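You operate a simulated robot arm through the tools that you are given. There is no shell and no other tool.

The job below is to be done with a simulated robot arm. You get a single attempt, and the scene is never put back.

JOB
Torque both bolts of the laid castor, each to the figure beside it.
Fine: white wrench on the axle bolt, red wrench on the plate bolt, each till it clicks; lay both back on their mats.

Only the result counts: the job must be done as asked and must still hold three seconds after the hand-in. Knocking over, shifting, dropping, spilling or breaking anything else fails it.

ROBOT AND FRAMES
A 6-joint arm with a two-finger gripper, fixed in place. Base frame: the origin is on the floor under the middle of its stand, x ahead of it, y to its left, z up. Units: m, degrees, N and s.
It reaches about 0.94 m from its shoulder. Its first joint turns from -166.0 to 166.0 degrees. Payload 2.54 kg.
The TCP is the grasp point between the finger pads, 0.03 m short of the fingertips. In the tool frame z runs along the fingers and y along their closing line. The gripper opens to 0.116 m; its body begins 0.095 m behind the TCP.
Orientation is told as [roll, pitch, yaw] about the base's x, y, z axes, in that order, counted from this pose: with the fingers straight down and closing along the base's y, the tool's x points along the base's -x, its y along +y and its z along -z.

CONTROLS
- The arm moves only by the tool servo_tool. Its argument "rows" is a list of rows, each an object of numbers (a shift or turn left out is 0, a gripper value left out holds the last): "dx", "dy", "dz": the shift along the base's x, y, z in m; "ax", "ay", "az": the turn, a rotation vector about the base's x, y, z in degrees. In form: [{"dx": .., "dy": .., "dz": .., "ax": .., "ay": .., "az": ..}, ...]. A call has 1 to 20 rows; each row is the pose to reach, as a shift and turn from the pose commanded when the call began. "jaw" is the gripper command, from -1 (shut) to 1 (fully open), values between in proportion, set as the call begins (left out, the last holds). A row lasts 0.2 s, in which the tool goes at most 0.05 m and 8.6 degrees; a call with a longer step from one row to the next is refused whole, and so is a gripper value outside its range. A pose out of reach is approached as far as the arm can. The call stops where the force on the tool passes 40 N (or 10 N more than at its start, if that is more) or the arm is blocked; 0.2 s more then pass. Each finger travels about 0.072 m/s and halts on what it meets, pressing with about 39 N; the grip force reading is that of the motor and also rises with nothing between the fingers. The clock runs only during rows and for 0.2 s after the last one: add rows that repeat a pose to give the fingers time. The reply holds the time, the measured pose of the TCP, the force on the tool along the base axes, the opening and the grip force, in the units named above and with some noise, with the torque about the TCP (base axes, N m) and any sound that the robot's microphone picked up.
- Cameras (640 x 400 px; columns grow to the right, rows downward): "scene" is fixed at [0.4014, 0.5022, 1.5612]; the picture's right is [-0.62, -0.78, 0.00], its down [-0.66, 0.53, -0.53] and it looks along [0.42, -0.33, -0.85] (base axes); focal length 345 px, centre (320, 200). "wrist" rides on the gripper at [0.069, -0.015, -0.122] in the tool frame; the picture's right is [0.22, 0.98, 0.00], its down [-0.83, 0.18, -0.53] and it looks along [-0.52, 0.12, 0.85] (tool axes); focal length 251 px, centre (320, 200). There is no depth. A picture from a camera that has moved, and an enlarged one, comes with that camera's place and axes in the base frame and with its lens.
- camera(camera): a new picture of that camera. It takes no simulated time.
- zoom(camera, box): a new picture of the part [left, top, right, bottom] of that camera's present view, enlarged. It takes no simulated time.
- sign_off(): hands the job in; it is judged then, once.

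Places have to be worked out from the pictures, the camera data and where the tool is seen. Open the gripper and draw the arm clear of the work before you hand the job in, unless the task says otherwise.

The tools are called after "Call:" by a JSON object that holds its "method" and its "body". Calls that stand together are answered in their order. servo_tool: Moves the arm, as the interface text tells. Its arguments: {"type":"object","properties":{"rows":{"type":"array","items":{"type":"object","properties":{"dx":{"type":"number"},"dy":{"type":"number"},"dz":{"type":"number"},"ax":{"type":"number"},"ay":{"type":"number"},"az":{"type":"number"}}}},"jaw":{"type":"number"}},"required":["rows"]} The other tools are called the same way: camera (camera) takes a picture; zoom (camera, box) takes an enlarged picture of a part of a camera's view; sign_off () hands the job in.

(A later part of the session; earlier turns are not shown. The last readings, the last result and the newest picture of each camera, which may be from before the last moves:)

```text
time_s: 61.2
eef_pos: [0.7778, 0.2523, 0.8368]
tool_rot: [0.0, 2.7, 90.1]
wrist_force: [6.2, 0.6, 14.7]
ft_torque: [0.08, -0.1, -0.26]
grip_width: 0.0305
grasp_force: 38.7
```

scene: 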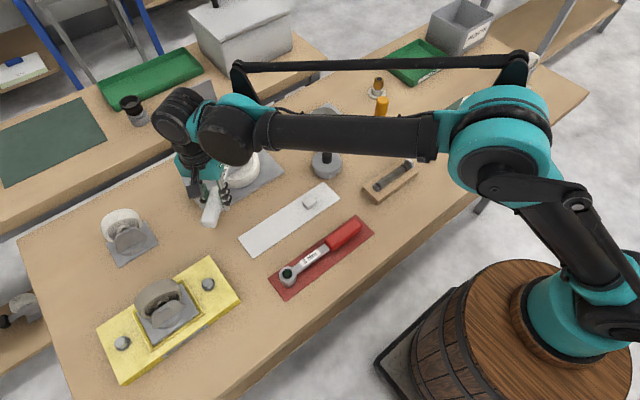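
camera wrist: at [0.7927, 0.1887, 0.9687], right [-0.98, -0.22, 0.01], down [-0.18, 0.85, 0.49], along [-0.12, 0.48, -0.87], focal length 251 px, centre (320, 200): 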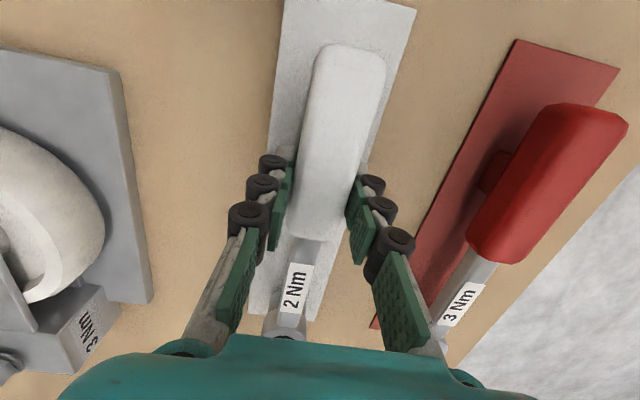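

The handle now bears on its rest block (+15 N). I back off 1 mm and open the gripper.

Call:
{"method": "servo_tool", "body": {"rows": [{"dz": 0.001}, {"dz": 0.001}]}}

Call:
{"method": "servo_tool", "body": {"rows": [{"dx": 0}, {"dx": 0}, {"dx": 0}, {"dx": 0}, {"dx": 0}], "jaw": 1}}

Call:
{"method": "zoom", "body": {"camera": "scene", "box": [220, 150, 360, 265]}}

Call:
{"method": "camera", "body": {"camera": "wrist"}}

```text
time_s: 61.8
eef_pos: [0.778, 0.253, 0.8369]
tool_rot: [-0.1, 2.7, 90.1]
wrist_force: [0.5, -0.2, -3.1]
ft_torque: [-0.08, -0.04, -0.02]
grip_width: 0.0306
grasp_force: 39.0
```

```text
time_s: 63.0
eef_pos: [0.7792, 0.2522, 0.8372]
tool_rot: [0.0, 2.7, 90.0]
wrist_force: [0.2, -0.6, 0.3]
ft_torque: [-0.01, 0.01, -0.01]
grip_width: 0.116
grasp_force: 0.1
```

```text
3.48 times, centred on (290, 208) of scene
camera zoom: at [0.4014, 0.5022, 1.5612], right [-0.62, -0.78, 0.0], down [-0.66, 0.53, -0.53], along [0.42, -0.33, -0.85], focal length 1201 px, centre (424, 174)
```

zoom: 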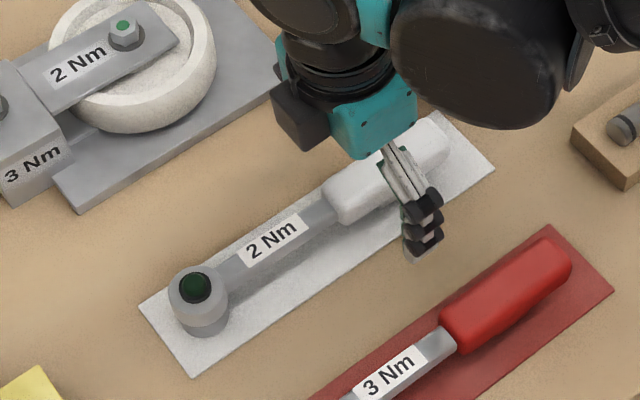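

```text
taken
camera wrist: at [0.7937, 0.1897, 0.9623], right [-0.98, -0.22, 0.01], down [-0.18, 0.85, 0.49], along [-0.12, 0.48, -0.87], focal length 251 px, centre (320, 200)
```

wrist: 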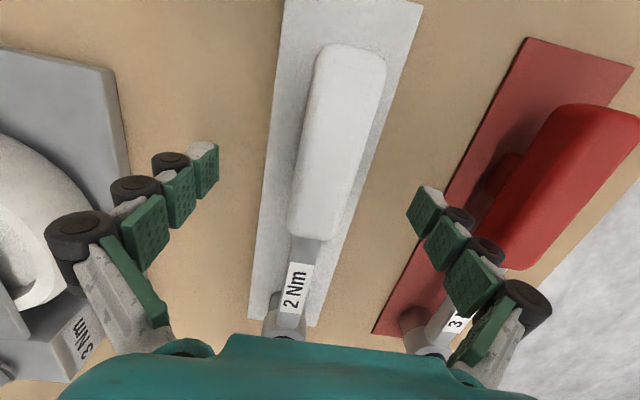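

The white wrench rests on its mat with the handle on the block. I rise straight up, undo the tool tilt and move over the red handle near (0.647, 0.252).

Call:
{"method": "servo_tool", "body": {"rows": [{"dz": 0.02}, {"dz": 0.05}, {"dz": 0.09}, {"dz": 0.1, "ax": 1.3}, {"dx": -0.03, "dz": 0.1, "ax": 2.7}, {"dx": -0.065, "dz": 0.1, "ax": 2.7}, {"dx": -0.1, "dz": 0.1, "ax": 2.7}, {"dx": -0.132, "dz": 0.1, "ax": 2.7}, {"dx": -0.132, "dz": 0.08, "ax": 2.7}, {"dx": -0.132, "dz": 0.08, "ax": 2.7}]}}

Call:
{"method": "camera", "body": {"camera": "wrist"}}

Call:
{"method": "camera", "body": {"camera": "scene"}}

```text
time_s: 65.2
eef_pos: [0.6497, 0.2528, 0.9174]
tool_rot: [-0.1, 0.1, 90.1]
wrist_force: [-0.6, -0.1, -0.3]
ft_torque: [0.04, 0.04, -0.01]
grip_width: 0.1158
grasp_force: 0.0
```

```text
taken
camera wrist: at [0.6643, 0.1829, 1.0387], right [-0.98, -0.22, 0.0], down [-0.18, 0.83, 0.53], along [-0.12, 0.52, -0.85], focal length 251 px, centre (320, 200)
```

wrist: 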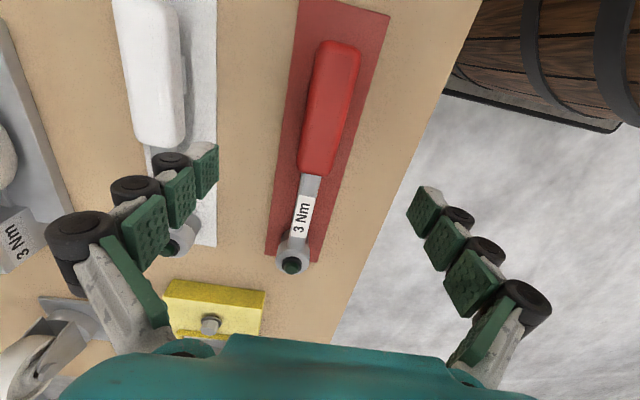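

```text
taken
```

scene: 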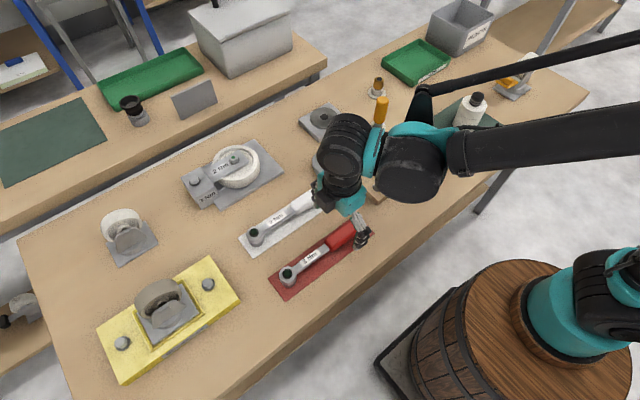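

The red handle is centred under the gripper (x≈0.648), and its handle and head line up as the white one did. I lower to the same grasp height in stages and check before closing.

Call:
{"method": "servo_tool", "body": {"rows": [{"dx": 0.001, "dz": -0.02}, {"dx": 0.001, "dz": -0.04}, {"dx": 0.001, "dz": -0.06}, {"dx": 0.001, "dz": -0.072}, {"dx": 0.001, "dz": -0.08}, {"dx": 0.001, "dz": -0.08}]}}

Call:
{"method": "camera", "body": {"camera": "wrist"}}

Call:
{"method": "zoom", "body": {"camera": "scene", "box": [260, 190, 400, 300]}}

```text
time_s: 66.6
eef_pos: [0.6468, 0.2519, 0.8371]
tool_rot: [0.1, 0.0, 90.0]
wrist_force: [0.6, 0.5, -0.5]
ft_torque: [-0.02, -0.01, -0.01]
grip_width: 0.116
grasp_force: 0.1
```

```text
taken
camera wrist: at [0.6626, 0.1832, 0.9582], right [-0.98, -0.22, 0.0], down [-0.18, 0.83, 0.53], along [-0.12, 0.52, -0.85], focal length 251 px, centre (320, 200)
```

wrist: 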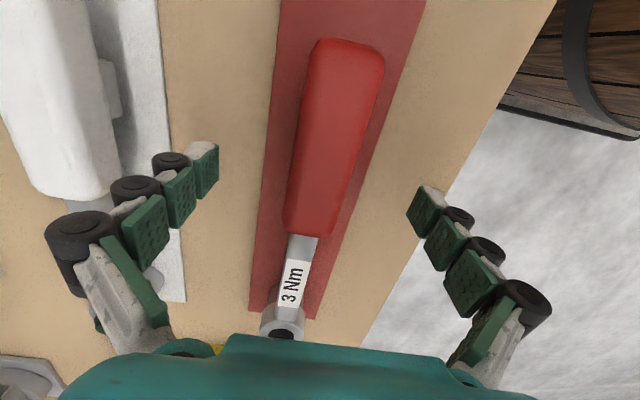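

```text
3.64 times, centred on (330, 245) of scene
camera zoom: at [0.4014, 0.5022, 1.5612], right [-0.62, -0.78, 0.0], down [-0.66, 0.53, -0.53], along [0.42, -0.33, -0.85], focal length 1256 px, centre (284, 36)
```

zoom: 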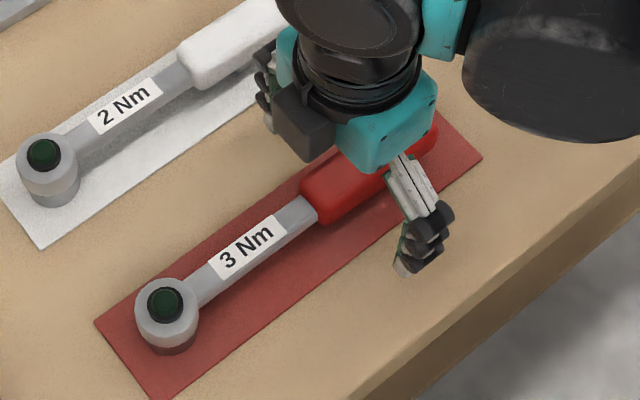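

The red handle is between the pads, about 1.5 mm to the +x side. I nudge +0.0015 in x and close.

Call:
{"method": "servo_tool", "body": {"rows": [{"dx": 0.0015}, {"dx": 0.0015}]}}

Call:
{"method": "servo_tool", "body": {"rows": [{"dx": 0}, {"dx": 0}, {"dx": 0}, {"dx": 0}, {"dx": 0}, {"dx": 0}, {"dx": 0}, {"dx": 0}], "jaw": -1}}

Call:
{"method": "servo_tool", "body": {"rows": [{"dz": 0.005}, {"dz": 0.02}, {"dz": 0.05}, {"dz": 0.09}, {"dz": 0.12}, {"dz": 0.12}]}}

Call:
{"method": "camera", "body": {"camera": "wrist"}}

Call:
{"method": "zoom", "body": {"camera": "scene", "box": [220, 140, 400, 290]}}

```text
time_s: 67.2
eef_pos: [0.6491, 0.2535, 0.8361]
tool_rot: [0.0, 0.0, 90.1]
wrist_force: [0.3, -0.5, 0.0]
ft_torque: [-0.02, -0.02, -0.01]
grip_width: 0.1161
grasp_force: 0.0
```

```text
time_s: 69.0
eef_pos: [0.6493, 0.2514, 0.8366]
tool_rot: [0.0, 0.1, 90.1]
wrist_force: [2.4, -0.7, 3.3]
ft_torque: [0.01, -0.01, -0.12]
grip_width: 0.0309
grasp_force: 39.1
```

```text
time_s: 70.4
eef_pos: [0.6493, 0.2514, 0.9542]
tool_rot: [0.0, 0.0, 90.0]
wrist_force: [-0.5, 0.6, -3.6]
ft_torque: [-0.1, -0.02, 0.0]
grip_width: 0.0306
grasp_force: 39.0
```

```text
taken
camera wrist: at [0.6648, 0.1834, 1.0761], right [-0.98, -0.22, 0.0], down [-0.18, 0.83, 0.53], along [-0.12, 0.52, -0.85], focal length 251 px, centre (320, 200)
```

wrist: 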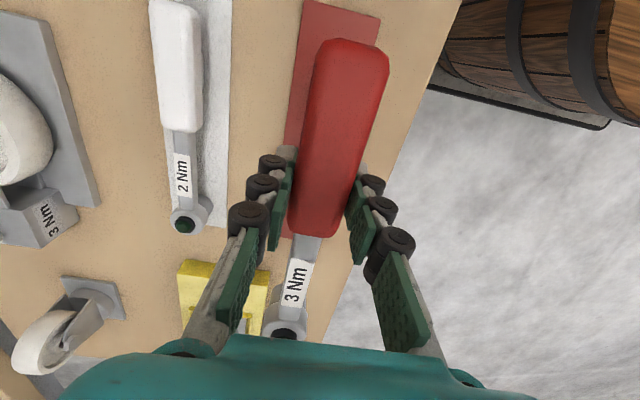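

```text
2.67 times, centred on (310, 215) of scene
camera zoom: at [0.4014, 0.5022, 1.5612], right [-0.62, -0.78, 0.0], down [-0.66, 0.53, -0.53], along [0.42, -0.33, -0.85], focal length 921 px, centre (347, 160)
```

zoom: 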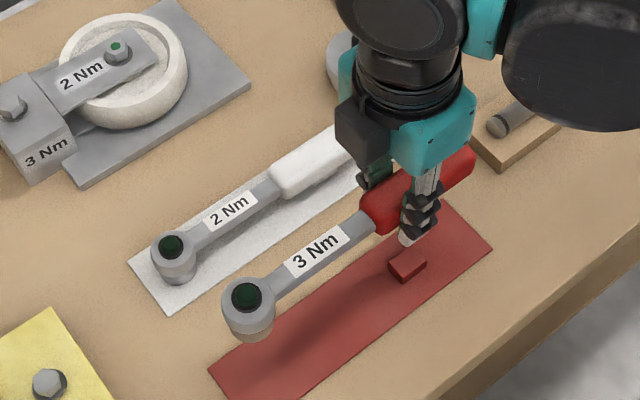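

The red wrench is held level at 31 mm grip. I zoom on the wrist view to compare how it sits in the grip with the white one.

Call:
{"method": "zoom", "body": {"camera": "wrist", "box": [240, 230, 400, 350]}}

Call:
{"method": "zoom", "body": {"camera": "scene", "box": [186, 170, 210, 190]}}

```text
3.33 times, centred on (320, 290) of wrist
camera zoom: at [0.6648, 0.1834, 1.0761], right [-0.98, -0.22, 0.0], down [-0.18, 0.83, 0.53], along [-0.12, 0.52, -0.85], focal length 838 px, centre (320, -100)
```

zoom: 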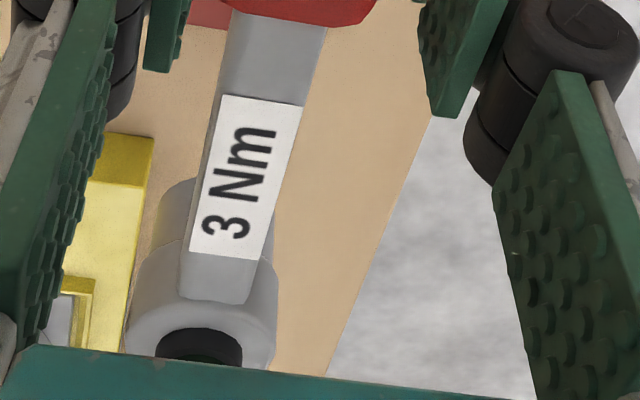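

```text
16.00 times, centred on (198, 180) of scene
camera zoom: at [0.4014, 0.5022, 1.5612], right [-0.62, -0.78, 0.0], down [-0.66, 0.53, -0.53], along [0.42, -0.33, -0.85], focal length 5526 px, centre (2272, 520)
```

zoom: 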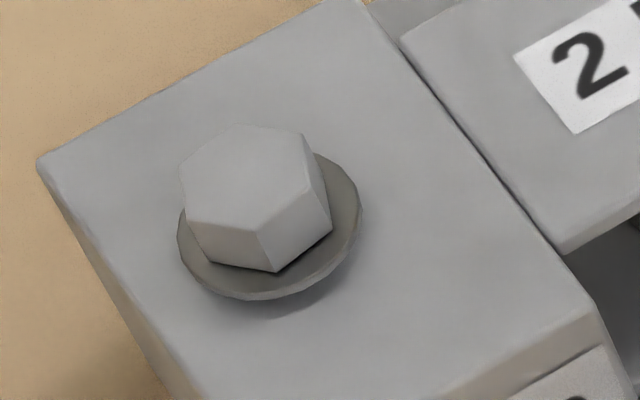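

The red wrench sits in the grip just like the white one did, and the plate hex corners read about 40°. With the 30° offset that puts the wrench bearing at 70° or 10°, and I pick 70° for a long clockwise sweep. I carry it over to hover above the plate bolt.

Call:
{"method": "servo_tool", "body": {"rows": [{"dx": 0.03, "dy": 0.003, "az": -2}, {"dx": 0.065, "dy": 0.009, "az": -4}, {"dx": 0.1, "dy": 0.016, "az": -6}, {"dx": 0.14, "dy": 0.023, "az": -9}, {"dx": 0.18, "dy": 0.031, "az": -12}, {"dx": 0.22, "dy": 0.039, "az": -15}, {"dx": 0.255, "dy": 0.046, "az": -18}, {"dx": 0.2846, "dy": 0.0515, "dz": -0.01, "az": -20}, {"dx": 0.2846, "dy": 0.0515, "dz": -0.021, "az": -20}, {"dx": 0.2846, "dy": 0.0515, "dz": -0.021, "az": -20}]}}

Call:
{"method": "camera", "body": {"camera": "wrist"}}

Call:
{"method": "zoom", "body": {"camera": "scene", "box": [168, 145, 228, 195]}}

Call:
{"method": "zoom", "body": {"camera": "wrist", "box": [240, 230, 400, 350]}}

```text
time_s: 72.6
eef_pos: [0.9351, 0.3015, 0.9347]
tool_rot: [0.0, 0.1, 70.0]
wrist_force: [-0.8, 0.6, -3.2]
ft_torque: [-0.13, 0.05, 0.0]
grip_width: 0.0308
grasp_force: 39.0
```

```text
taken
camera wrist: at [0.9259, 0.2322, 1.0559], right [-0.99, 0.13, 0.0], down [0.11, 0.84, 0.53], along [0.07, 0.53, -0.85], focal length 251 px, centre (320, 200)
```

wrist: 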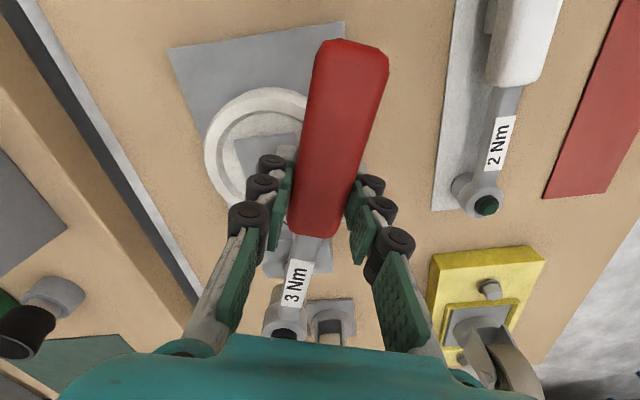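

```text
8.00 times, centred on (198, 170) of scene
camera zoom: at [0.4014, 0.5022, 1.5612], right [-0.62, -0.78, 0.0], down [-0.66, 0.53, -0.53], along [0.42, -0.33, -0.85], focal length 2763 px, centre (1296, 440)
```

zoom: 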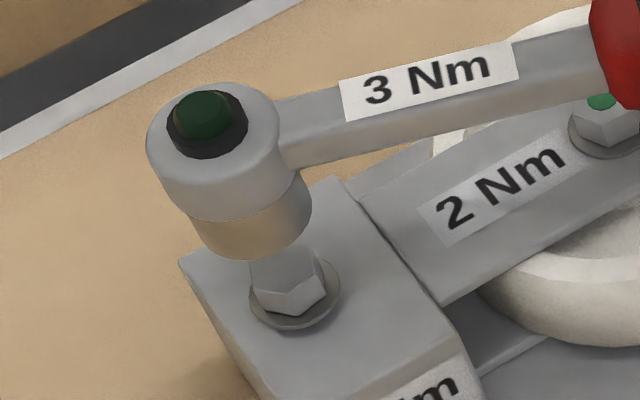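

```text
3.33 times, centred on (320, 290) of wrist
camera zoom: at [0.9259, 0.2322, 1.0559], right [-0.99, 0.13, 0.0], down [0.11, 0.84, 0.53], along [0.07, 0.53, -0.85], focal length 838 px, centre (320, -100)
```

zoom: 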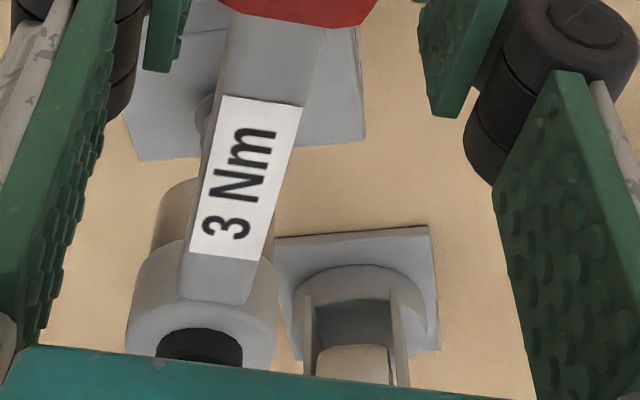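

The head hovers nearly over the plate bolt; the scene view says within about 0.5 mm along its axis. I zoom on the visible washer edge in the wrist view for the lateral check.

Call:
{"method": "zoom", "body": {"camera": "wrist", "box": [264, 235, 324, 280]}}

Call:
{"method": "zoom", "body": {"camera": "scene", "box": [180, 155, 216, 185]}}

```text
8.89 times, centred on (294, 258) of wrist
camera zoom: at [0.9259, 0.2322, 1.0559], right [-0.99, 0.13, 0.0], down [0.11, 0.84, 0.53], along [0.07, 0.53, -0.85], focal length 2235 px, centre (551, -311)
```

zoom: 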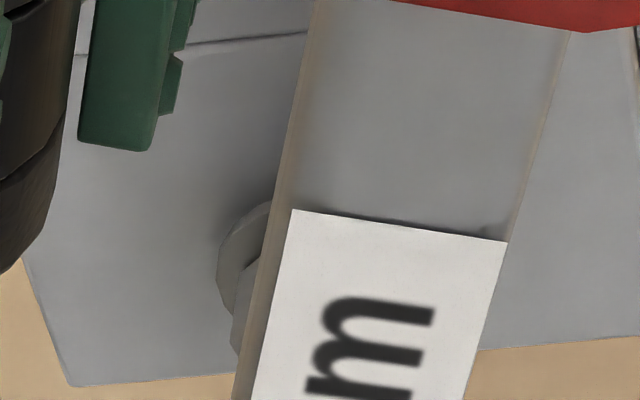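

```text
13.33 times, centred on (198, 170) of scene
camera zoom: at [0.4014, 0.5022, 1.5612], right [-0.62, -0.78, 0.0], down [-0.66, 0.53, -0.53], along [0.42, -0.33, -0.85], focal length 4605 px, centre (1947, 600)
```

zoom: 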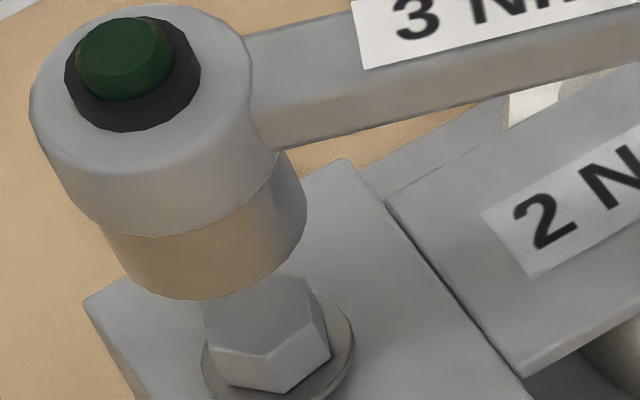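

Combining both views, the bolt is about 1.3 mm toward -x of the head, and probably about 3 mm taller than the axle bolt. I correct by (-0.0013, -0.0002), lower 15 mm and re-measure.

Call:
{"method": "servo_tool", "body": {"rows": [{"dx": -0.0013, "dy": -0.0002, "dz": -0.005}, {"dx": -0.0013, "dy": -0.0002, "dz": -0.01}, {"dx": -0.0013, "dy": -0.0002, "dz": -0.015}, {"dx": -0.0013, "dy": -0.0002, "dz": -0.015}]}}

Call:
{"method": "zoom", "body": {"camera": "scene", "box": [180, 160, 216, 190]}}

Call:
{"method": "zoom", "body": {"camera": "wrist", "box": [264, 245, 324, 290]}}

```text
time_s: 73.6
eef_pos: [0.9334, 0.3035, 0.922]
tool_rot: [0.0, -0.1, 70.0]
wrist_force: [-0.1, 0.7, -3.3]
ft_torque: [-0.12, 0.06, 0.0]
grip_width: 0.0306
grasp_force: 39.2
```

```text
13.33 times, centred on (198, 175) of scene
camera zoom: at [0.4014, 0.5022, 1.5612], right [-0.62, -0.78, 0.0], down [-0.66, 0.53, -0.53], along [0.42, -0.33, -0.85], focal length 4605 px, centre (1947, 533)
```

zoom: 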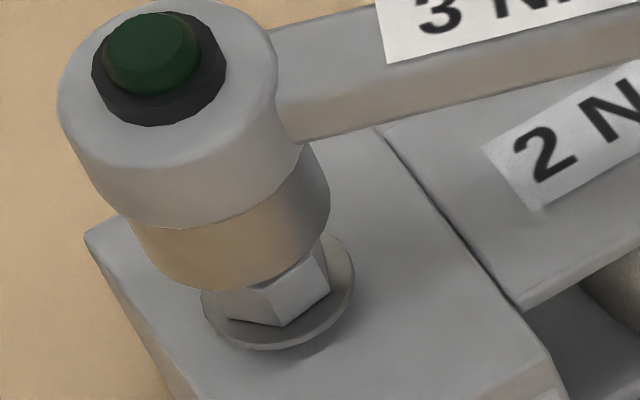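

```text
8.89 times, centred on (294, 268) of wrist
camera zoom: at [0.9232, 0.2334, 1.0428], right [-0.99, 0.13, 0.0], down [0.11, 0.84, 0.53], along [0.07, 0.53, -0.85], focal length 2235 px, centre (551, -400)
```

zoom: 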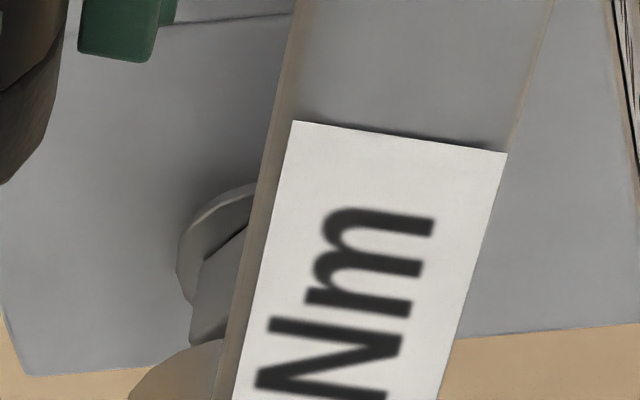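

I estimate the offset at under 1 mm and apply (+0.0003, -0.0007). Then I lower slowly past the expected contact height, watching the force.

Call:
{"method": "servo_tool", "body": {"rows": [{"dx": 0.0003, "dy": -0.0007, "dz": -0.003}, {"dx": 0.0003, "dy": -0.0007, "dz": -0.006}, {"dx": 0.0003, "dy": -0.0007, "dz": -0.009}, {"dx": 0.0003, "dy": -0.0007, "dz": -0.011}, {"dx": 0.0003, "dy": -0.0007, "dz": -0.0125}, {"dx": 0.0003, "dy": -0.0007, "dz": -0.0125}]}}

Call:
{"method": "zoom", "body": {"camera": "scene", "box": [180, 160, 216, 190]}}

```text
time_s: 75.0
eef_pos: [0.9334, 0.3023, 0.9084]
tool_rot: [0.0, 0.1, 70.0]
wrist_force: [-0.1, 0.4, -3.5]
ft_torque: [-0.1, 0.02, -0.02]
grip_width: 0.0303
grasp_force: 39.3
```

```text
13.33 times, centred on (198, 175) of scene
camera zoom: at [0.4014, 0.5022, 1.5612], right [-0.62, -0.78, 0.0], down [-0.66, 0.53, -0.53], along [0.42, -0.33, -0.85], focal length 4605 px, centre (1947, 533)
```

zoom: 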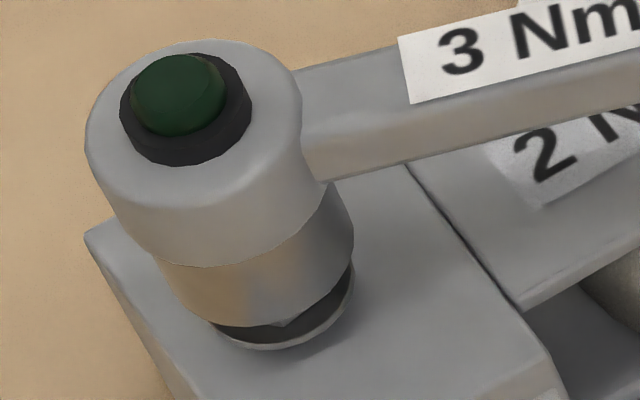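

No contact yet at 0.908. I continue down in small steps.

Call:
{"method": "servo_tool", "body": {"rows": [{"dz": -0.0015}, {"dz": -0.003}, {"dz": -0.0045}, {"dz": -0.0045}]}}

Call:
{"method": "zoom", "body": {"camera": "scene", "box": [180, 160, 216, 190]}}

```text
time_s: 76.0
eef_pos: [0.9338, 0.3039, 0.9043]
tool_rot: [0.0, 0.0, 69.9]
wrist_force: [-0.2, -1.5, -3.4]
ft_torque: [-0.1, 0.04, -0.01]
grip_width: 0.0305
grasp_force: 39.3
```

```text
13.33 times, centred on (198, 175) of scene
camera zoom: at [0.4014, 0.5022, 1.5612], right [-0.62, -0.78, 0.0], down [-0.66, 0.53, -0.53], along [0.42, -0.33, -0.85], focal length 4605 px, centre (1947, 533)
```

zoom: 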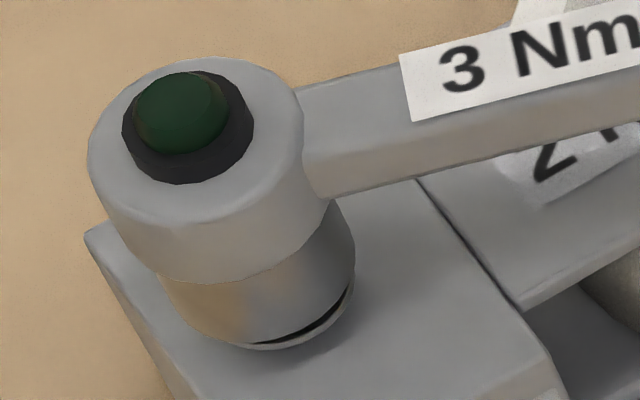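

The socket is sliding over the hex with almost no force, and only a few millimetres of gap to the washer remain. I lower another 3 mm with a tiny -y relief.

Call:
{"method": "servo_tool", "body": {"rows": [{"dy": -0.0003, "dz": -0.001}, {"dy": -0.0004, "dz": -0.002}, {"dy": -0.0004, "dz": -0.003}, {"dy": -0.0004, "dz": -0.003}]}}

Call:
{"method": "zoom", "body": {"camera": "scene", "box": [180, 160, 216, 190]}}

```text
time_s: 77.0
eef_pos: [0.9327, 0.304, 0.9]
tool_rot: [0.0, 0.1, 70.0]
wrist_force: [0.3, -1.2, -4.0]
ft_torque: [-0.14, 0.07, 0.0]
grip_width: 0.0306
grasp_force: 38.7
```

```text
13.33 times, centred on (198, 175) of scene
camera zoom: at [0.4014, 0.5022, 1.5612], right [-0.62, -0.78, 0.0], down [-0.66, 0.53, -0.53], along [0.42, -0.33, -0.85], focal length 4605 px, centre (1947, 533)
```

zoom: 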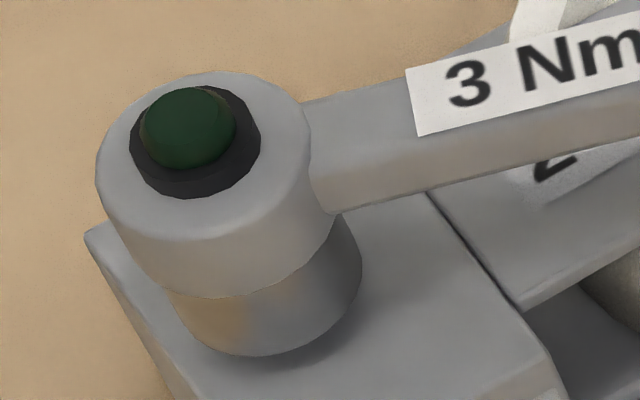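

The socket is practically down on the washer and the force is near zero, so it is seated. I begin tightening clockwise about the plate bolt, 10° first.

Call:
{"method": "servo_tool", "body": {"rows": [{"dz": -0.001}, {"dx": -0.00567, "dy": 0.0021, "dz": -0.0015, "az": -2.5}, {"dx": -0.01124, "dy": 0.00445, "dz": -0.0015, "az": -5}, {"dx": -0.0167, "dy": 0.00703, "dz": -0.0015, "az": -7.5}, {"dx": -0.02205, "dy": 0.00985, "dz": -0.0015, "az": -10}]}}

Call:
{"method": "zoom", "body": {"camera": "scene", "box": [170, 150, 230, 200]}}

```text
time_s: 78.2
eef_pos: [0.912, 0.3112, 0.8983]
tool_rot: [0.0, -0.1, 60.0]
wrist_force: [-0.5, -0.3, -4.5]
ft_torque: [-0.05, 0.06, 0.03]
grip_width: 0.0307
grasp_force: 38.9
```

```text
8.00 times, centred on (200, 175) of scene
camera zoom: at [0.4014, 0.5022, 1.5612], right [-0.62, -0.78, 0.0], down [-0.66, 0.53, -0.53], along [0.42, -0.33, -0.85], focal length 2763 px, centre (1280, 400)
```

zoom: 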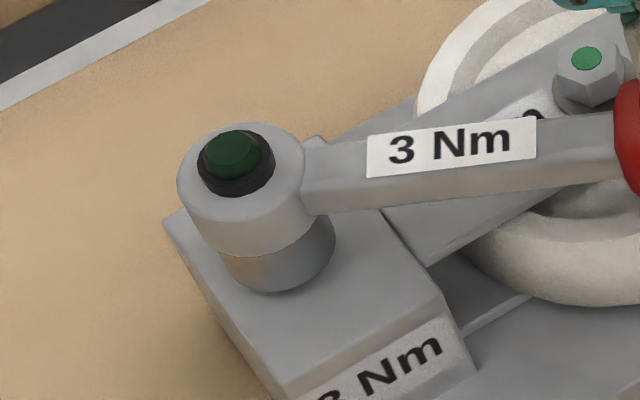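

It turns freely and is fully seated. I continue clockwise to bearing 40°.

Call:
{"method": "servo_tool", "body": {"rows": [{"dx": -0.00522, "dy": 0.00304, "az": -2.5}, {"dx": -0.0103, "dy": 0.00632, "az": -5}, {"dx": -0.01523, "dy": 0.00981, "az": -7.5}, {"dx": -0.02001, "dy": 0.01351, "az": -10}, {"dx": -0.02461, "dy": 0.01743, "az": -12.5}, {"dx": -0.02904, "dy": 0.02153, "az": -15}, {"dx": -0.0333, "dy": 0.02582, "az": -17.5}, {"dx": -0.03736, "dy": 0.0303, "az": -20}]}}

Call:
{"method": "zoom", "body": {"camera": "scene", "box": [170, 150, 230, 200]}}

```text
time_s: 80.0
eef_pos: [0.8722, 0.3418, 0.9007]
tool_rot: [0.0, 0.1, 39.9]
wrist_force: [4.5, 5.0, -5.6]
ft_torque: [-0.04, 0.15, 0.14]
grip_width: 0.0306
grasp_force: 39.1
```

```text
8.00 times, centred on (200, 175) of scene
camera zoom: at [0.4014, 0.5022, 1.5612], right [-0.62, -0.78, 0.0], down [-0.66, 0.53, -0.53], along [0.42, -0.33, -0.85], focal length 2763 px, centre (1280, 400)
```

zoom: 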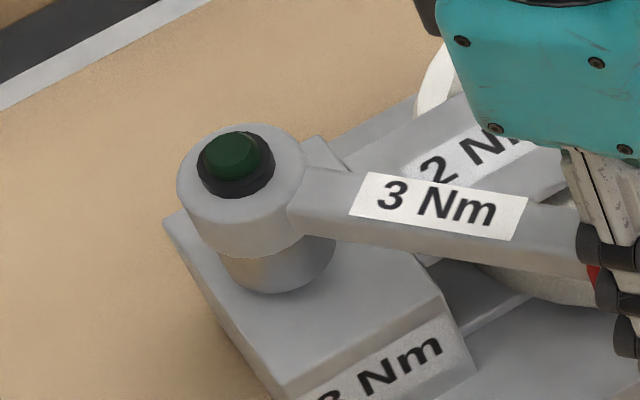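

A radial pull of about 7 N shows my arc radius is a bit large, so I add a 0.8 mm outward correction. I continue to bearing 30°.

Call:
{"method": "servo_tool", "body": {"rows": [{"dx": 0.0006, "dy": 0.0005, "az": 0}, {"dx": -0.0033, "dy": 0.0052, "az": -2.5}, {"dx": -0.0069, "dy": 0.01, "az": -5}, {"dx": -0.01035, "dy": 0.0149, "az": -7.5}, {"dx": -0.0136, "dy": 0.02, "az": -10}]}}

Call:
{"method": "zoom", "body": {"camera": "scene", "box": [170, 150, 230, 200]}}

```text
time_s: 81.2
eef_pos: [0.8598, 0.3632, 0.9014]
tool_rot: [0.0, 0.1, 29.9]
wrist_force: [-0.2, 0.1, -4.3]
ft_torque: [-0.05, 0.08, 0.02]
grip_width: 0.0306
grasp_force: 39.1
```

```text
8.00 times, centred on (200, 175) of scene
camera zoom: at [0.4014, 0.5022, 1.5612], right [-0.62, -0.78, 0.0], down [-0.66, 0.53, -0.53], along [0.42, -0.33, -0.85], focal length 2763 px, centre (1280, 400)
```

zoom: 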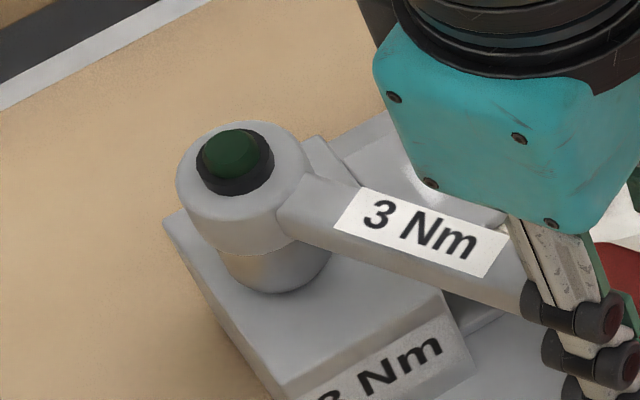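

Forces are back to zero and the bolt still runs free after 40° of turn. I continue to bearing 20°.

Call:
{"method": "servo_tool", "body": {"rows": [{"dx": -0.003, "dy": 0.00525, "az": -2.5}, {"dx": -0.00576, "dy": 0.01063, "az": -5}, {"dx": -0.00829, "dy": 0.01612, "az": -7.5}, {"dx": -0.01057, "dy": 0.02171, "az": -10}]}}

Call:
{"method": "zoom", "body": {"camera": "scene", "box": [170, 150, 230, 200]}}

```text
time_s: 82.2
eef_pos: [0.849, 0.3837, 0.8995]
tool_rot: [0.0, 0.0, 20.1]
wrist_force: [2.5, 1.5, -3.9]
ft_torque: [-0.01, 0.04, 0.54]
grip_width: 0.0307
grasp_force: 39.0
```

```text
8.00 times, centred on (200, 175) of scene
camera zoom: at [0.4014, 0.5022, 1.5612], right [-0.62, -0.78, 0.0], down [-0.66, 0.53, -0.53], along [0.42, -0.33, -0.85], focal length 2763 px, centre (1280, 400)
```

zoom: 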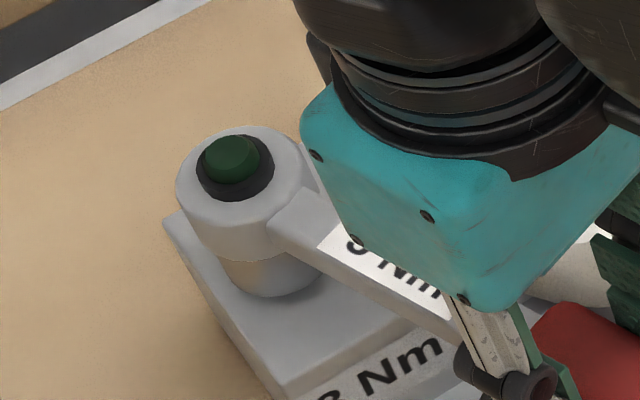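

Torque has started to build (about 0.5 N m). I plan to go to around bearing 0°, then lift off and re-seat at +60°, so the final stretch happens where the lamp is visible. First to bearing 10°.

Call:
{"method": "servo_tool", "body": {"rows": [{"dx": -0.0016, "dy": 0.0058, "az": -2.5}, {"dx": -0.0034, "dy": 0.0116, "az": -5}, {"dx": -0.005, "dy": 0.0174, "az": -7.5}, {"dx": -0.0062, "dy": 0.0233, "az": -10}, {"dx": -0.0062, "dy": 0.0233, "az": -10}]}}

Call:
{"method": "zoom", "body": {"camera": "scene", "box": [170, 150, 230, 200]}}

```text
time_s: 83.4
eef_pos: [0.8427, 0.4087, 0.8986]
tool_rot: [0.1, 0.1, 10.0]
wrist_force: [0.3, -0.6, -3.5]
ft_torque: [-0.02, 0.05, 1.08]
grip_width: 0.0306
grasp_force: 39.0
```

```text
8.00 times, centred on (200, 175) of scene
camera zoom: at [0.4014, 0.5022, 1.5612], right [-0.62, -0.78, 0.0], down [-0.66, 0.53, -0.53], along [0.42, -0.33, -0.85], focal length 2763 px, centre (1280, 400)
```

zoom: 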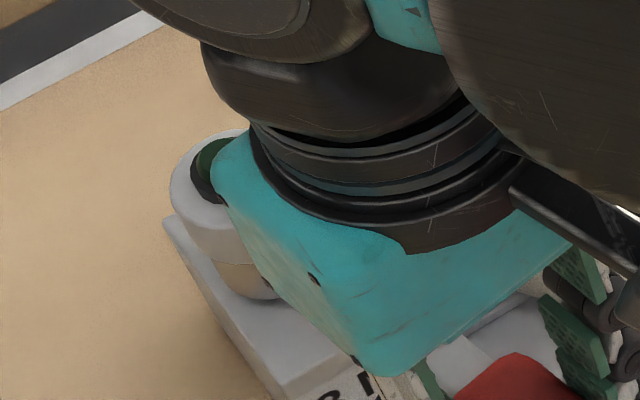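

About 1.1 N m. I go on to bearing 0° with a slight tangential lead so the push takes over from the twist in the pads.

Call:
{"method": "servo_tool", "body": {"rows": [{"dx": -0.001, "dy": 0.0063, "az": -2.5}, {"dx": -0.0018, "dy": 0.0126, "az": -5}, {"dx": -0.0023, "dy": 0.019, "az": -7.5}, {"dx": -0.0025, "dy": 0.0255, "az": -10}, {"dx": -0.0025, "dy": 0.0255, "az": -10}]}}

```text
time_s: 84.6
eef_pos: [0.8409, 0.4333, 0.8987]
tool_rot: [0.0, 0.0, 0.0]
wrist_force: [0.0, -11.3, -2.6]
ft_torque: [-0.32, -0.25, 0.21]
grip_width: 0.0307
grasp_force: 38.9
```

Total torque is about 1.8 N m. I back off about 3.5° to unload, then check before lifting off.

Call:
{"method": "servo_tool", "body": {"rows": [{"dx": 0.0001, "dy": -0.0033, "az": 1.2}, {"dx": 0.0003, "dy": -0.0066, "az": 2.4}, {"dx": 0.0004, "dy": -0.01, "az": 3.5}, {"dx": 0.0004, "dy": -0.01, "az": 3.5}]}}

```text
time_s: 85.6
eef_pos: [0.8411, 0.4244, 0.8986]
tool_rot: [0.1, 0.1, 3.6]
wrist_force: [1.6, -0.5, -4.1]
ft_torque: [0.0, 0.12, 0.4]
grip_width: 0.0306
grasp_force: 39.0
```

A residual 0.45 N m remains. I back off another 1.2°, then lift 25 mm straight up.

Call:
{"method": "servo_tool", "body": {"rows": [{"dx": 0.0002, "dy": -0.0028, "az": 1.2}, {"dx": 0.0002, "dy": -0.0028, "dz": 0.003, "az": 1.2}, {"dx": 0.0002, "dy": -0.0028, "dz": 0.008, "az": 1.2}, {"dx": 0.0002, "dy": -0.0028, "dz": 0.015, "az": 1.2}, {"dx": 0.0002, "dy": -0.0028, "dz": 0.025, "az": 1.2}, {"dx": 0.0002, "dy": -0.0028, "dz": 0.025, "az": 1.2}]}}

Call:
{"method": "zoom", "body": {"camera": "wrist", "box": [240, 230, 400, 350]}}

```text
time_s: 87.0
eef_pos: [0.842, 0.4198, 0.9243]
tool_rot: [0.1, -0.1, 4.7]
wrist_force: [-0.2, 0.2, -3.7]
ft_torque: [0.02, 0.1, 0.0]
grip_width: 0.0303
grasp_force: 38.9
```

```text
3.33 times, centred on (320, 290) of wrist
camera zoom: at [0.7735, 0.4, 1.0468], right [-0.29, 0.96, 0.0], down [0.81, 0.25, 0.53], along [0.51, 0.16, -0.85], focal length 838 px, centre (320, -100)
```

zoom: 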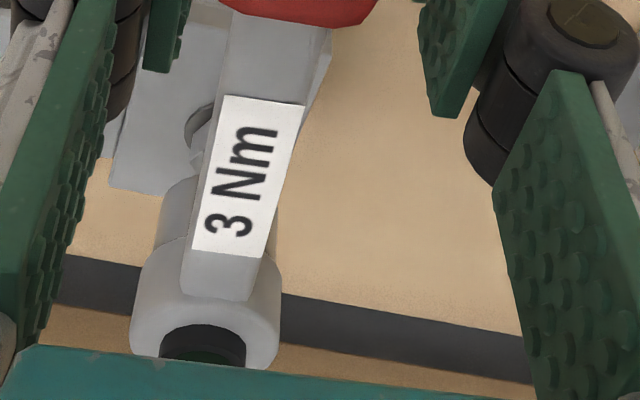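

The wrench is lifted clear and still sits well in the grip. I swing back 60° along the arc to bearing about 65° to re-seat at the same hex phase.

Call:
{"method": "servo_tool", "body": {"rows": [{"dx": 0.0031, "dy": -0.0173, "az": 7.3}, {"dx": 0.0085, "dy": -0.0358, "az": 15.3}, {"dx": 0.0165, "dy": -0.0533, "az": 23.3}, {"dx": 0.0269, "dy": -0.0695, "az": 31.3}, {"dx": 0.0394, "dy": -0.0842, "az": 39.3}, {"dx": 0.0538, "dy": -0.0969, "az": 47.3}, {"dx": 0.0699, "dy": -0.1075, "az": 55.3}, {"dx": 0.0798, "dy": -0.1131, "az": 60}, {"dx": 0.0798, "dy": -0.1131, "az": 60}]}}

Call:
{"method": "zoom", "body": {"camera": "scene", "box": [180, 160, 216, 190]}}

Call:
{"method": "zoom", "body": {"camera": "wrist", "box": [264, 245, 324, 290]}}

```text
time_s: 89.0
eef_pos: [0.9198, 0.3063, 0.9247]
tool_rot: [0.0, 0.0, 64.7]
wrist_force: [-0.8, -0.4, -3.9]
ft_torque: [-0.1, 0.05, 0.0]
grip_width: 0.0307
grasp_force: 39.0
```

```text
13.33 times, centred on (198, 175) of scene
camera zoom: at [0.4014, 0.5022, 1.5612], right [-0.62, -0.78, 0.0], down [-0.66, 0.53, -0.53], along [0.42, -0.33, -0.85], focal length 4605 px, centre (1947, 533)
```

zoom: 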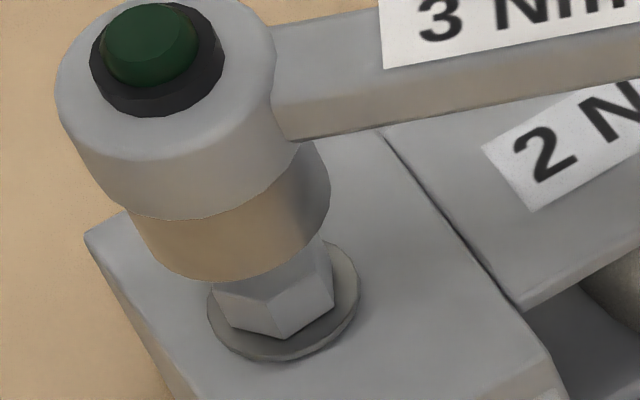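

```text
8.89 times, centred on (294, 268) of wrist
camera zoom: at [0.9049, 0.2384, 1.0467], right [-0.98, 0.22, 0.0], down [0.19, 0.82, 0.53], along [0.12, 0.52, -0.85], focal length 2235 px, centre (551, -400)
```

zoom: 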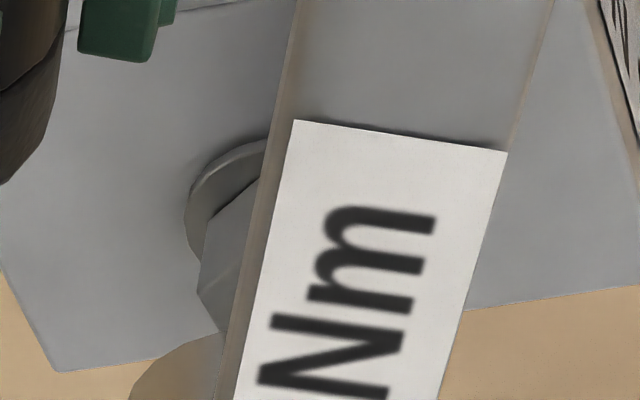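

The bolt has screwed down about 4 mm and its washer now sits on the block, while the head is aligned within about 1 mm. I nudge +0.0005 in x and lower gently.

Call:
{"method": "servo_tool", "body": {"rows": [{"dx": 0.0005, "dz": -0.005}, {"dx": 0.0005, "dz": -0.01}, {"dx": 0.0005, "dz": -0.014}, {"dx": 0.0005, "dz": -0.017}, {"dx": 0.0005, "dz": -0.019}, {"dx": 0.0005, "dz": -0.021}, {"dx": 0.0005, "dz": -0.021}]}}

Call:
{"method": "zoom", "body": {"camera": "scene", "box": [180, 160, 216, 190]}}

```text
time_s: 90.6
eef_pos: [0.9213, 0.3075, 0.9022]
tool_rot: [0.1, 0.0, 64.9]
wrist_force: [-0.9, -0.3, -4.0]
ft_torque: [-0.12, 0.07, -0.04]
grip_width: 0.0306
grasp_force: 39.6
```

```text
13.33 times, centred on (198, 175) of scene
camera zoom: at [0.4014, 0.5022, 1.5612], right [-0.62, -0.78, 0.0], down [-0.66, 0.53, -0.53], along [0.42, -0.33, -0.85], focal length 4605 px, centre (1947, 533)
```

zoom: 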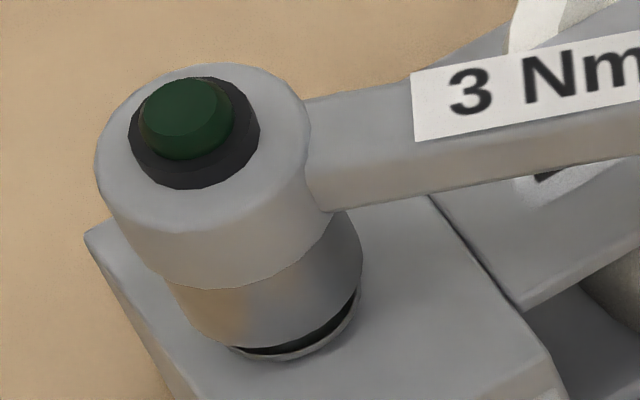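

It slides on freely again. I lower another 5 mm to seat it.

Call:
{"method": "servo_tool", "body": {"rows": [{"dz": -0.0015}, {"dz": -0.003}, {"dz": -0.0045}, {"dz": -0.0055}, {"dz": -0.0055}]}}

Call:
{"method": "zoom", "body": {"camera": "scene", "box": [180, 160, 216, 190]}}

```text
time_s: 91.8
eef_pos: [0.9214, 0.3076, 0.8981]
tool_rot: [0.0, -0.1, 64.7]
wrist_force: [-0.1, -0.5, -4.3]
ft_torque: [-0.11, 0.06, 0.04]
grip_width: 0.0306
grasp_force: 39.1
```

```text
13.33 times, centred on (198, 175) of scene
camera zoom: at [0.4014, 0.5022, 1.5612], right [-0.62, -0.78, 0.0], down [-0.66, 0.53, -0.53], along [0.42, -0.33, -0.85], focal length 4605 px, centre (1947, 533)
```

zoom: 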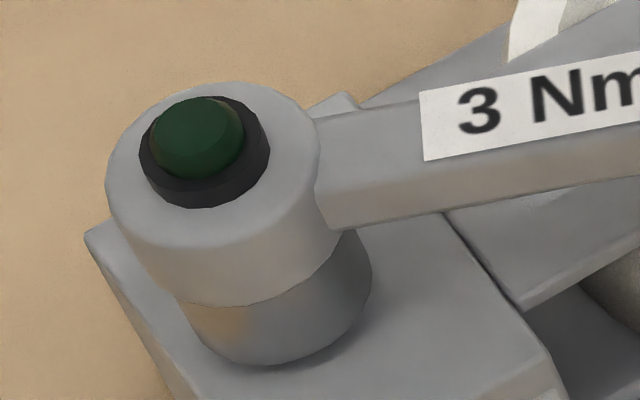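

It is seated again at bearing 65°. I resume tightening, first to bearing 60° where the load should pick up.

Call:
{"method": "servo_tool", "body": {"rows": [{"dx": -0.005, "dy": 0.0026, "az": -2.3}, {"dx": -0.0099, "dy": 0.0055, "az": -4.7}, {"dx": -0.0099, "dy": 0.0055, "az": -4.7}]}}

```text
time_s: 92.6
eef_pos: [0.912, 0.3131, 0.8991]
tool_rot: [0.0, 0.0, 60.1]
wrist_force: [-0.3, 1.1, -3.0]
ft_torque: [-0.05, 0.05, 1.42]
grip_width: 0.0309
grasp_force: 38.6
```

Load is back at about 1.3 N m, so the bolt held. I continue to bearing 55° with a small tangential lead.

Call:
{"method": "servo_tool", "body": {"rows": [{"dx": -0.003, "dy": 0.0018, "az": -1.25}, {"dx": -0.006, "dy": 0.0037, "az": -2.5}, {"dx": -0.0089, "dy": 0.0056, "az": -3.75}, {"dx": -0.0118, "dy": 0.0075, "az": -5}, {"dx": -0.0118, "dy": 0.0075, "az": -5}]}}

Call:
{"method": "zoom", "body": {"camera": "scene", "box": [170, 150, 250, 210]}}

```text
time_s: 93.8
eef_pos: [0.902, 0.3192, 0.8984]
tool_rot: [-0.1, 0.1, 55.0]
wrist_force: [10.9, -3.1, -2.2]
ft_torque: [-0.05, -0.35, 0.46]
grip_width: 0.0307
grasp_force: 38.8
```

```text
6.67 times, centred on (210, 180) of scene
camera zoom: at [0.4014, 0.5022, 1.5612], right [-0.62, -0.78, 0.0], down [-0.66, 0.53, -0.53], along [0.42, -0.33, -0.85], focal length 2302 px, centre (1053, 333)
```

zoom: 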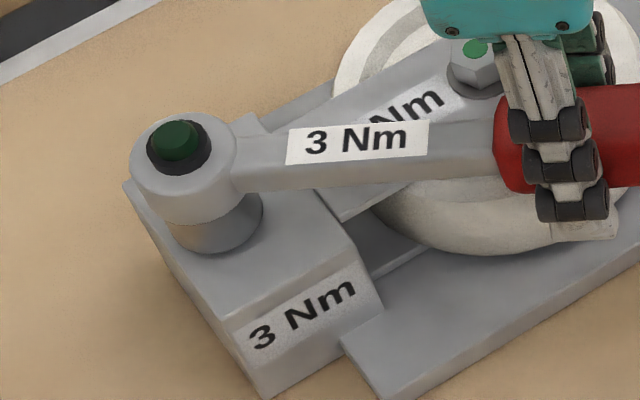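

Total torque is about 1.9 N m, the lamp is still dark and clearly visible. I continue 5° more.

Call:
{"method": "servo_tool", "body": {"rows": [{"dx": -0.0025, "dy": 0.0018, "az": -1.25}, {"dx": -0.005, "dy": 0.0036, "az": -2.5}, {"dx": -0.0074, "dy": 0.0054, "az": -3.75}, {"dx": -0.0097, "dy": 0.0073, "az": -5}, {"dx": -0.0097, "dy": 0.0073, "az": -5}]}}

Call:
{"method": "zoom", "body": {"camera": "scene", "box": [170, 150, 250, 210]}}

```text
time_s: 95.0
eef_pos: [0.8904, 0.327, 0.8971]
tool_rot: [0.0, 0.0, 49.9]
wrist_force: [11.5, -6.5, -6.9]
ft_torque: [-0.57, 0.06, 0.36]
grip_width: 0.0309
grasp_force: 38.8
```

```text
6.67 times, centred on (210, 180) of scene
camera zoom: at [0.4014, 0.5022, 1.5612], right [-0.62, -0.78, 0.0], down [-0.66, 0.53, -0.53], along [0.42, -0.33, -0.85], focal length 2302 px, centre (1053, 333)
```

zoom: 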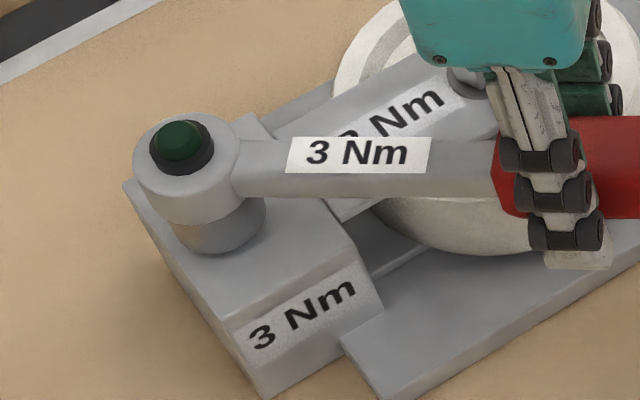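

Total is about 2.15 N m, with the lamp dark. I continue another 5°.

Call:
{"method": "servo_tool", "body": {"rows": [{"dx": -0.0023, "dy": 0.002, "az": -1.25}, {"dx": -0.0046, "dy": 0.0041, "az": -2.5}, {"dx": -0.007, "dy": 0.0063, "az": -3.75}, {"dx": -0.0094, "dy": 0.0084, "az": -5}, {"dx": -0.0094, "dy": 0.0084, "az": -5}]}}

Call:
{"method": "zoom", "body": {"camera": "scene", "box": [170, 150, 250, 210]}}

```text
time_s: 96.2
eef_pos: [0.8816, 0.3341, 0.8995]
tool_rot: [0.0, 0.1, 45.0]
wrist_force: [9.6, -15.1, -2.4]
ft_torque: [-0.39, -0.29, 0.0]
grip_width: 0.0307
grasp_force: 39.0
```

```text
6.67 times, centred on (210, 180) of scene
camera zoom: at [0.4014, 0.5022, 1.5612], right [-0.62, -0.78, 0.0], down [-0.66, 0.53, -0.53], along [0.42, -0.33, -0.85], focal length 2302 px, centre (1053, 333)
```

zoom: 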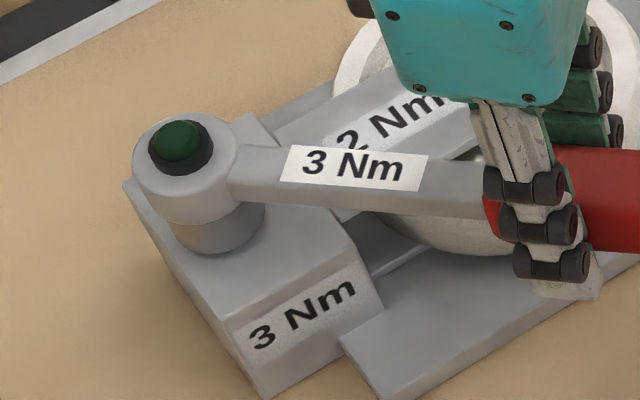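

Total is about 2.4 N m, lamp dark. I continue with another 5°.

Call:
{"method": "servo_tool", "body": {"rows": [{"dx": -0.0021, "dy": 0.0021, "az": -1.25}, {"dx": -0.0042, "dy": 0.0043, "az": -2.5}, {"dx": -0.0062, "dy": 0.0066, "az": -3.75}, {"dx": -0.0082, "dy": 0.0089, "az": -5}, {"dx": -0.0082, "dy": 0.0089, "az": -5}]}}

Call:
{"method": "zoom", "body": {"camera": "scene", "box": [170, 150, 250, 210]}}

```text
time_s: 97.4
eef_pos: [0.8747, 0.3452, 0.8983]
tool_rot: [0.0, 0.0, 40.0]
wrist_force: [11.4, -14.1, -3.1]
ft_torque: [-0.43, -0.24, 0.34]
grip_width: 0.0309
grasp_force: 38.9
```

```text
6.67 times, centred on (210, 180) of scene
camera zoom: at [0.4014, 0.5022, 1.5612], right [-0.62, -0.78, 0.0], down [-0.66, 0.53, -0.53], along [0.42, -0.33, -0.85], focal length 2302 px, centre (1053, 333)
```

zoom: 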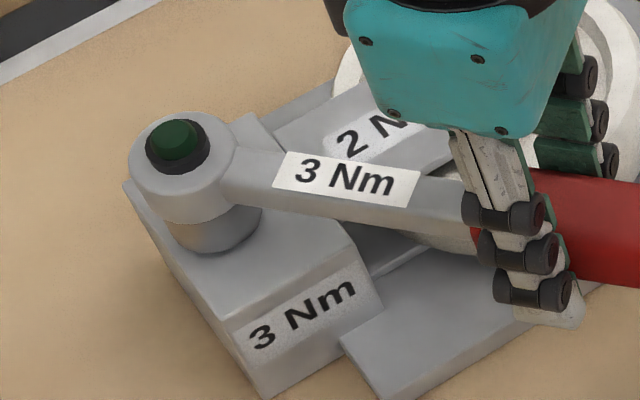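

Total is about 2.85 N m, lamp still dark. I go in finer steps now, 2.5°.

Call:
{"method": "servo_tool", "body": {"rows": [{"dx": -0.0013, "dy": 0.0016, "az": -0.8}, {"dx": -0.0026, "dy": 0.0032, "az": -1.7}, {"dx": -0.0038, "dy": 0.0047, "az": -2.5}, {"dx": -0.0038, "dy": 0.0047, "az": -2.5}]}}

Call:
{"method": "zoom", "body": {"camera": "scene", "box": [170, 150, 250, 210]}}

```text
time_s: 98.4
eef_pos: [0.8682, 0.3489, 0.898]
tool_rot: [0.0, -0.1, 37.4]
wrist_force: [15.6, -10.3, -1.3]
ft_torque: [-0.15, -0.62, 0.42]
grip_width: 0.0305
grasp_force: 39.3
```

```text
6.67 times, centred on (210, 180) of scene
camera zoom: at [0.4014, 0.5022, 1.5612], right [-0.62, -0.78, 0.0], down [-0.66, 0.53, -0.53], along [0.42, -0.33, -0.85], focal length 2302 px, centre (1053, 333)
```

zoom: 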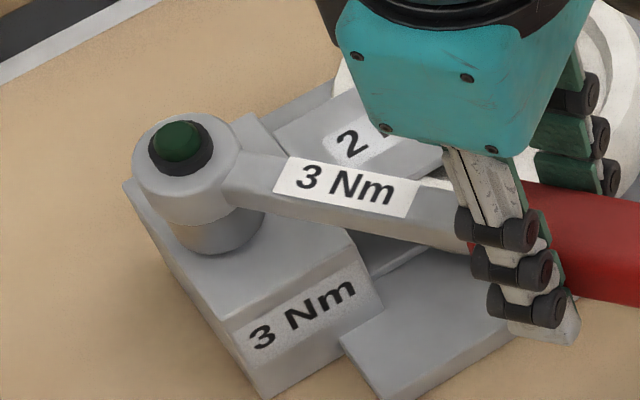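

About 2.86 N m, lamp still dark. I take another 2.5°.

Call:
{"method": "servo_tool", "body": {"rows": [{"dx": -0.0012, "dy": 0.0016, "az": -0.8}, {"dx": -0.0024, "dy": 0.0033, "az": -1.7}, {"dx": -0.0034, "dy": 0.005, "az": -2.5}, {"dx": -0.0034, "dy": 0.005, "az": -2.5}]}}

Call:
{"method": "zoom", "body": {"camera": "scene", "box": [170, 150, 250, 210]}}

```text
time_s: 99.4
eef_pos: [0.8663, 0.3547, 0.8977]
tool_rot: [0.0, 0.0, 34.9]
wrist_force: [8.1, -17.9, -5.4]
ft_torque: [-0.63, 0.01, 0.28]
grip_width: 0.0308
grasp_force: 38.5
```

```text
6.67 times, centred on (210, 180) of scene
camera zoom: at [0.4014, 0.5022, 1.5612], right [-0.62, -0.78, 0.0], down [-0.66, 0.53, -0.53], along [0.42, -0.33, -0.85], focal length 2302 px, centre (1053, 333)
```

zoom: 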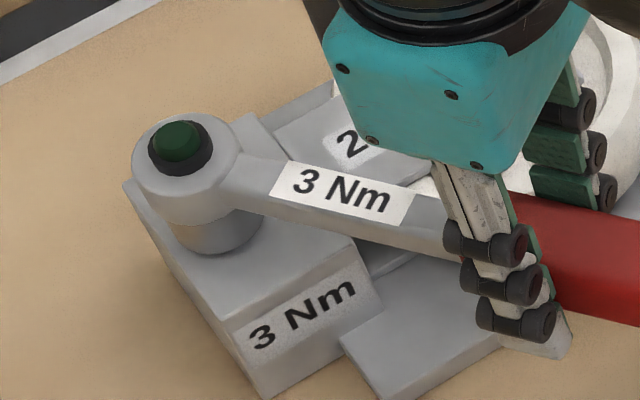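

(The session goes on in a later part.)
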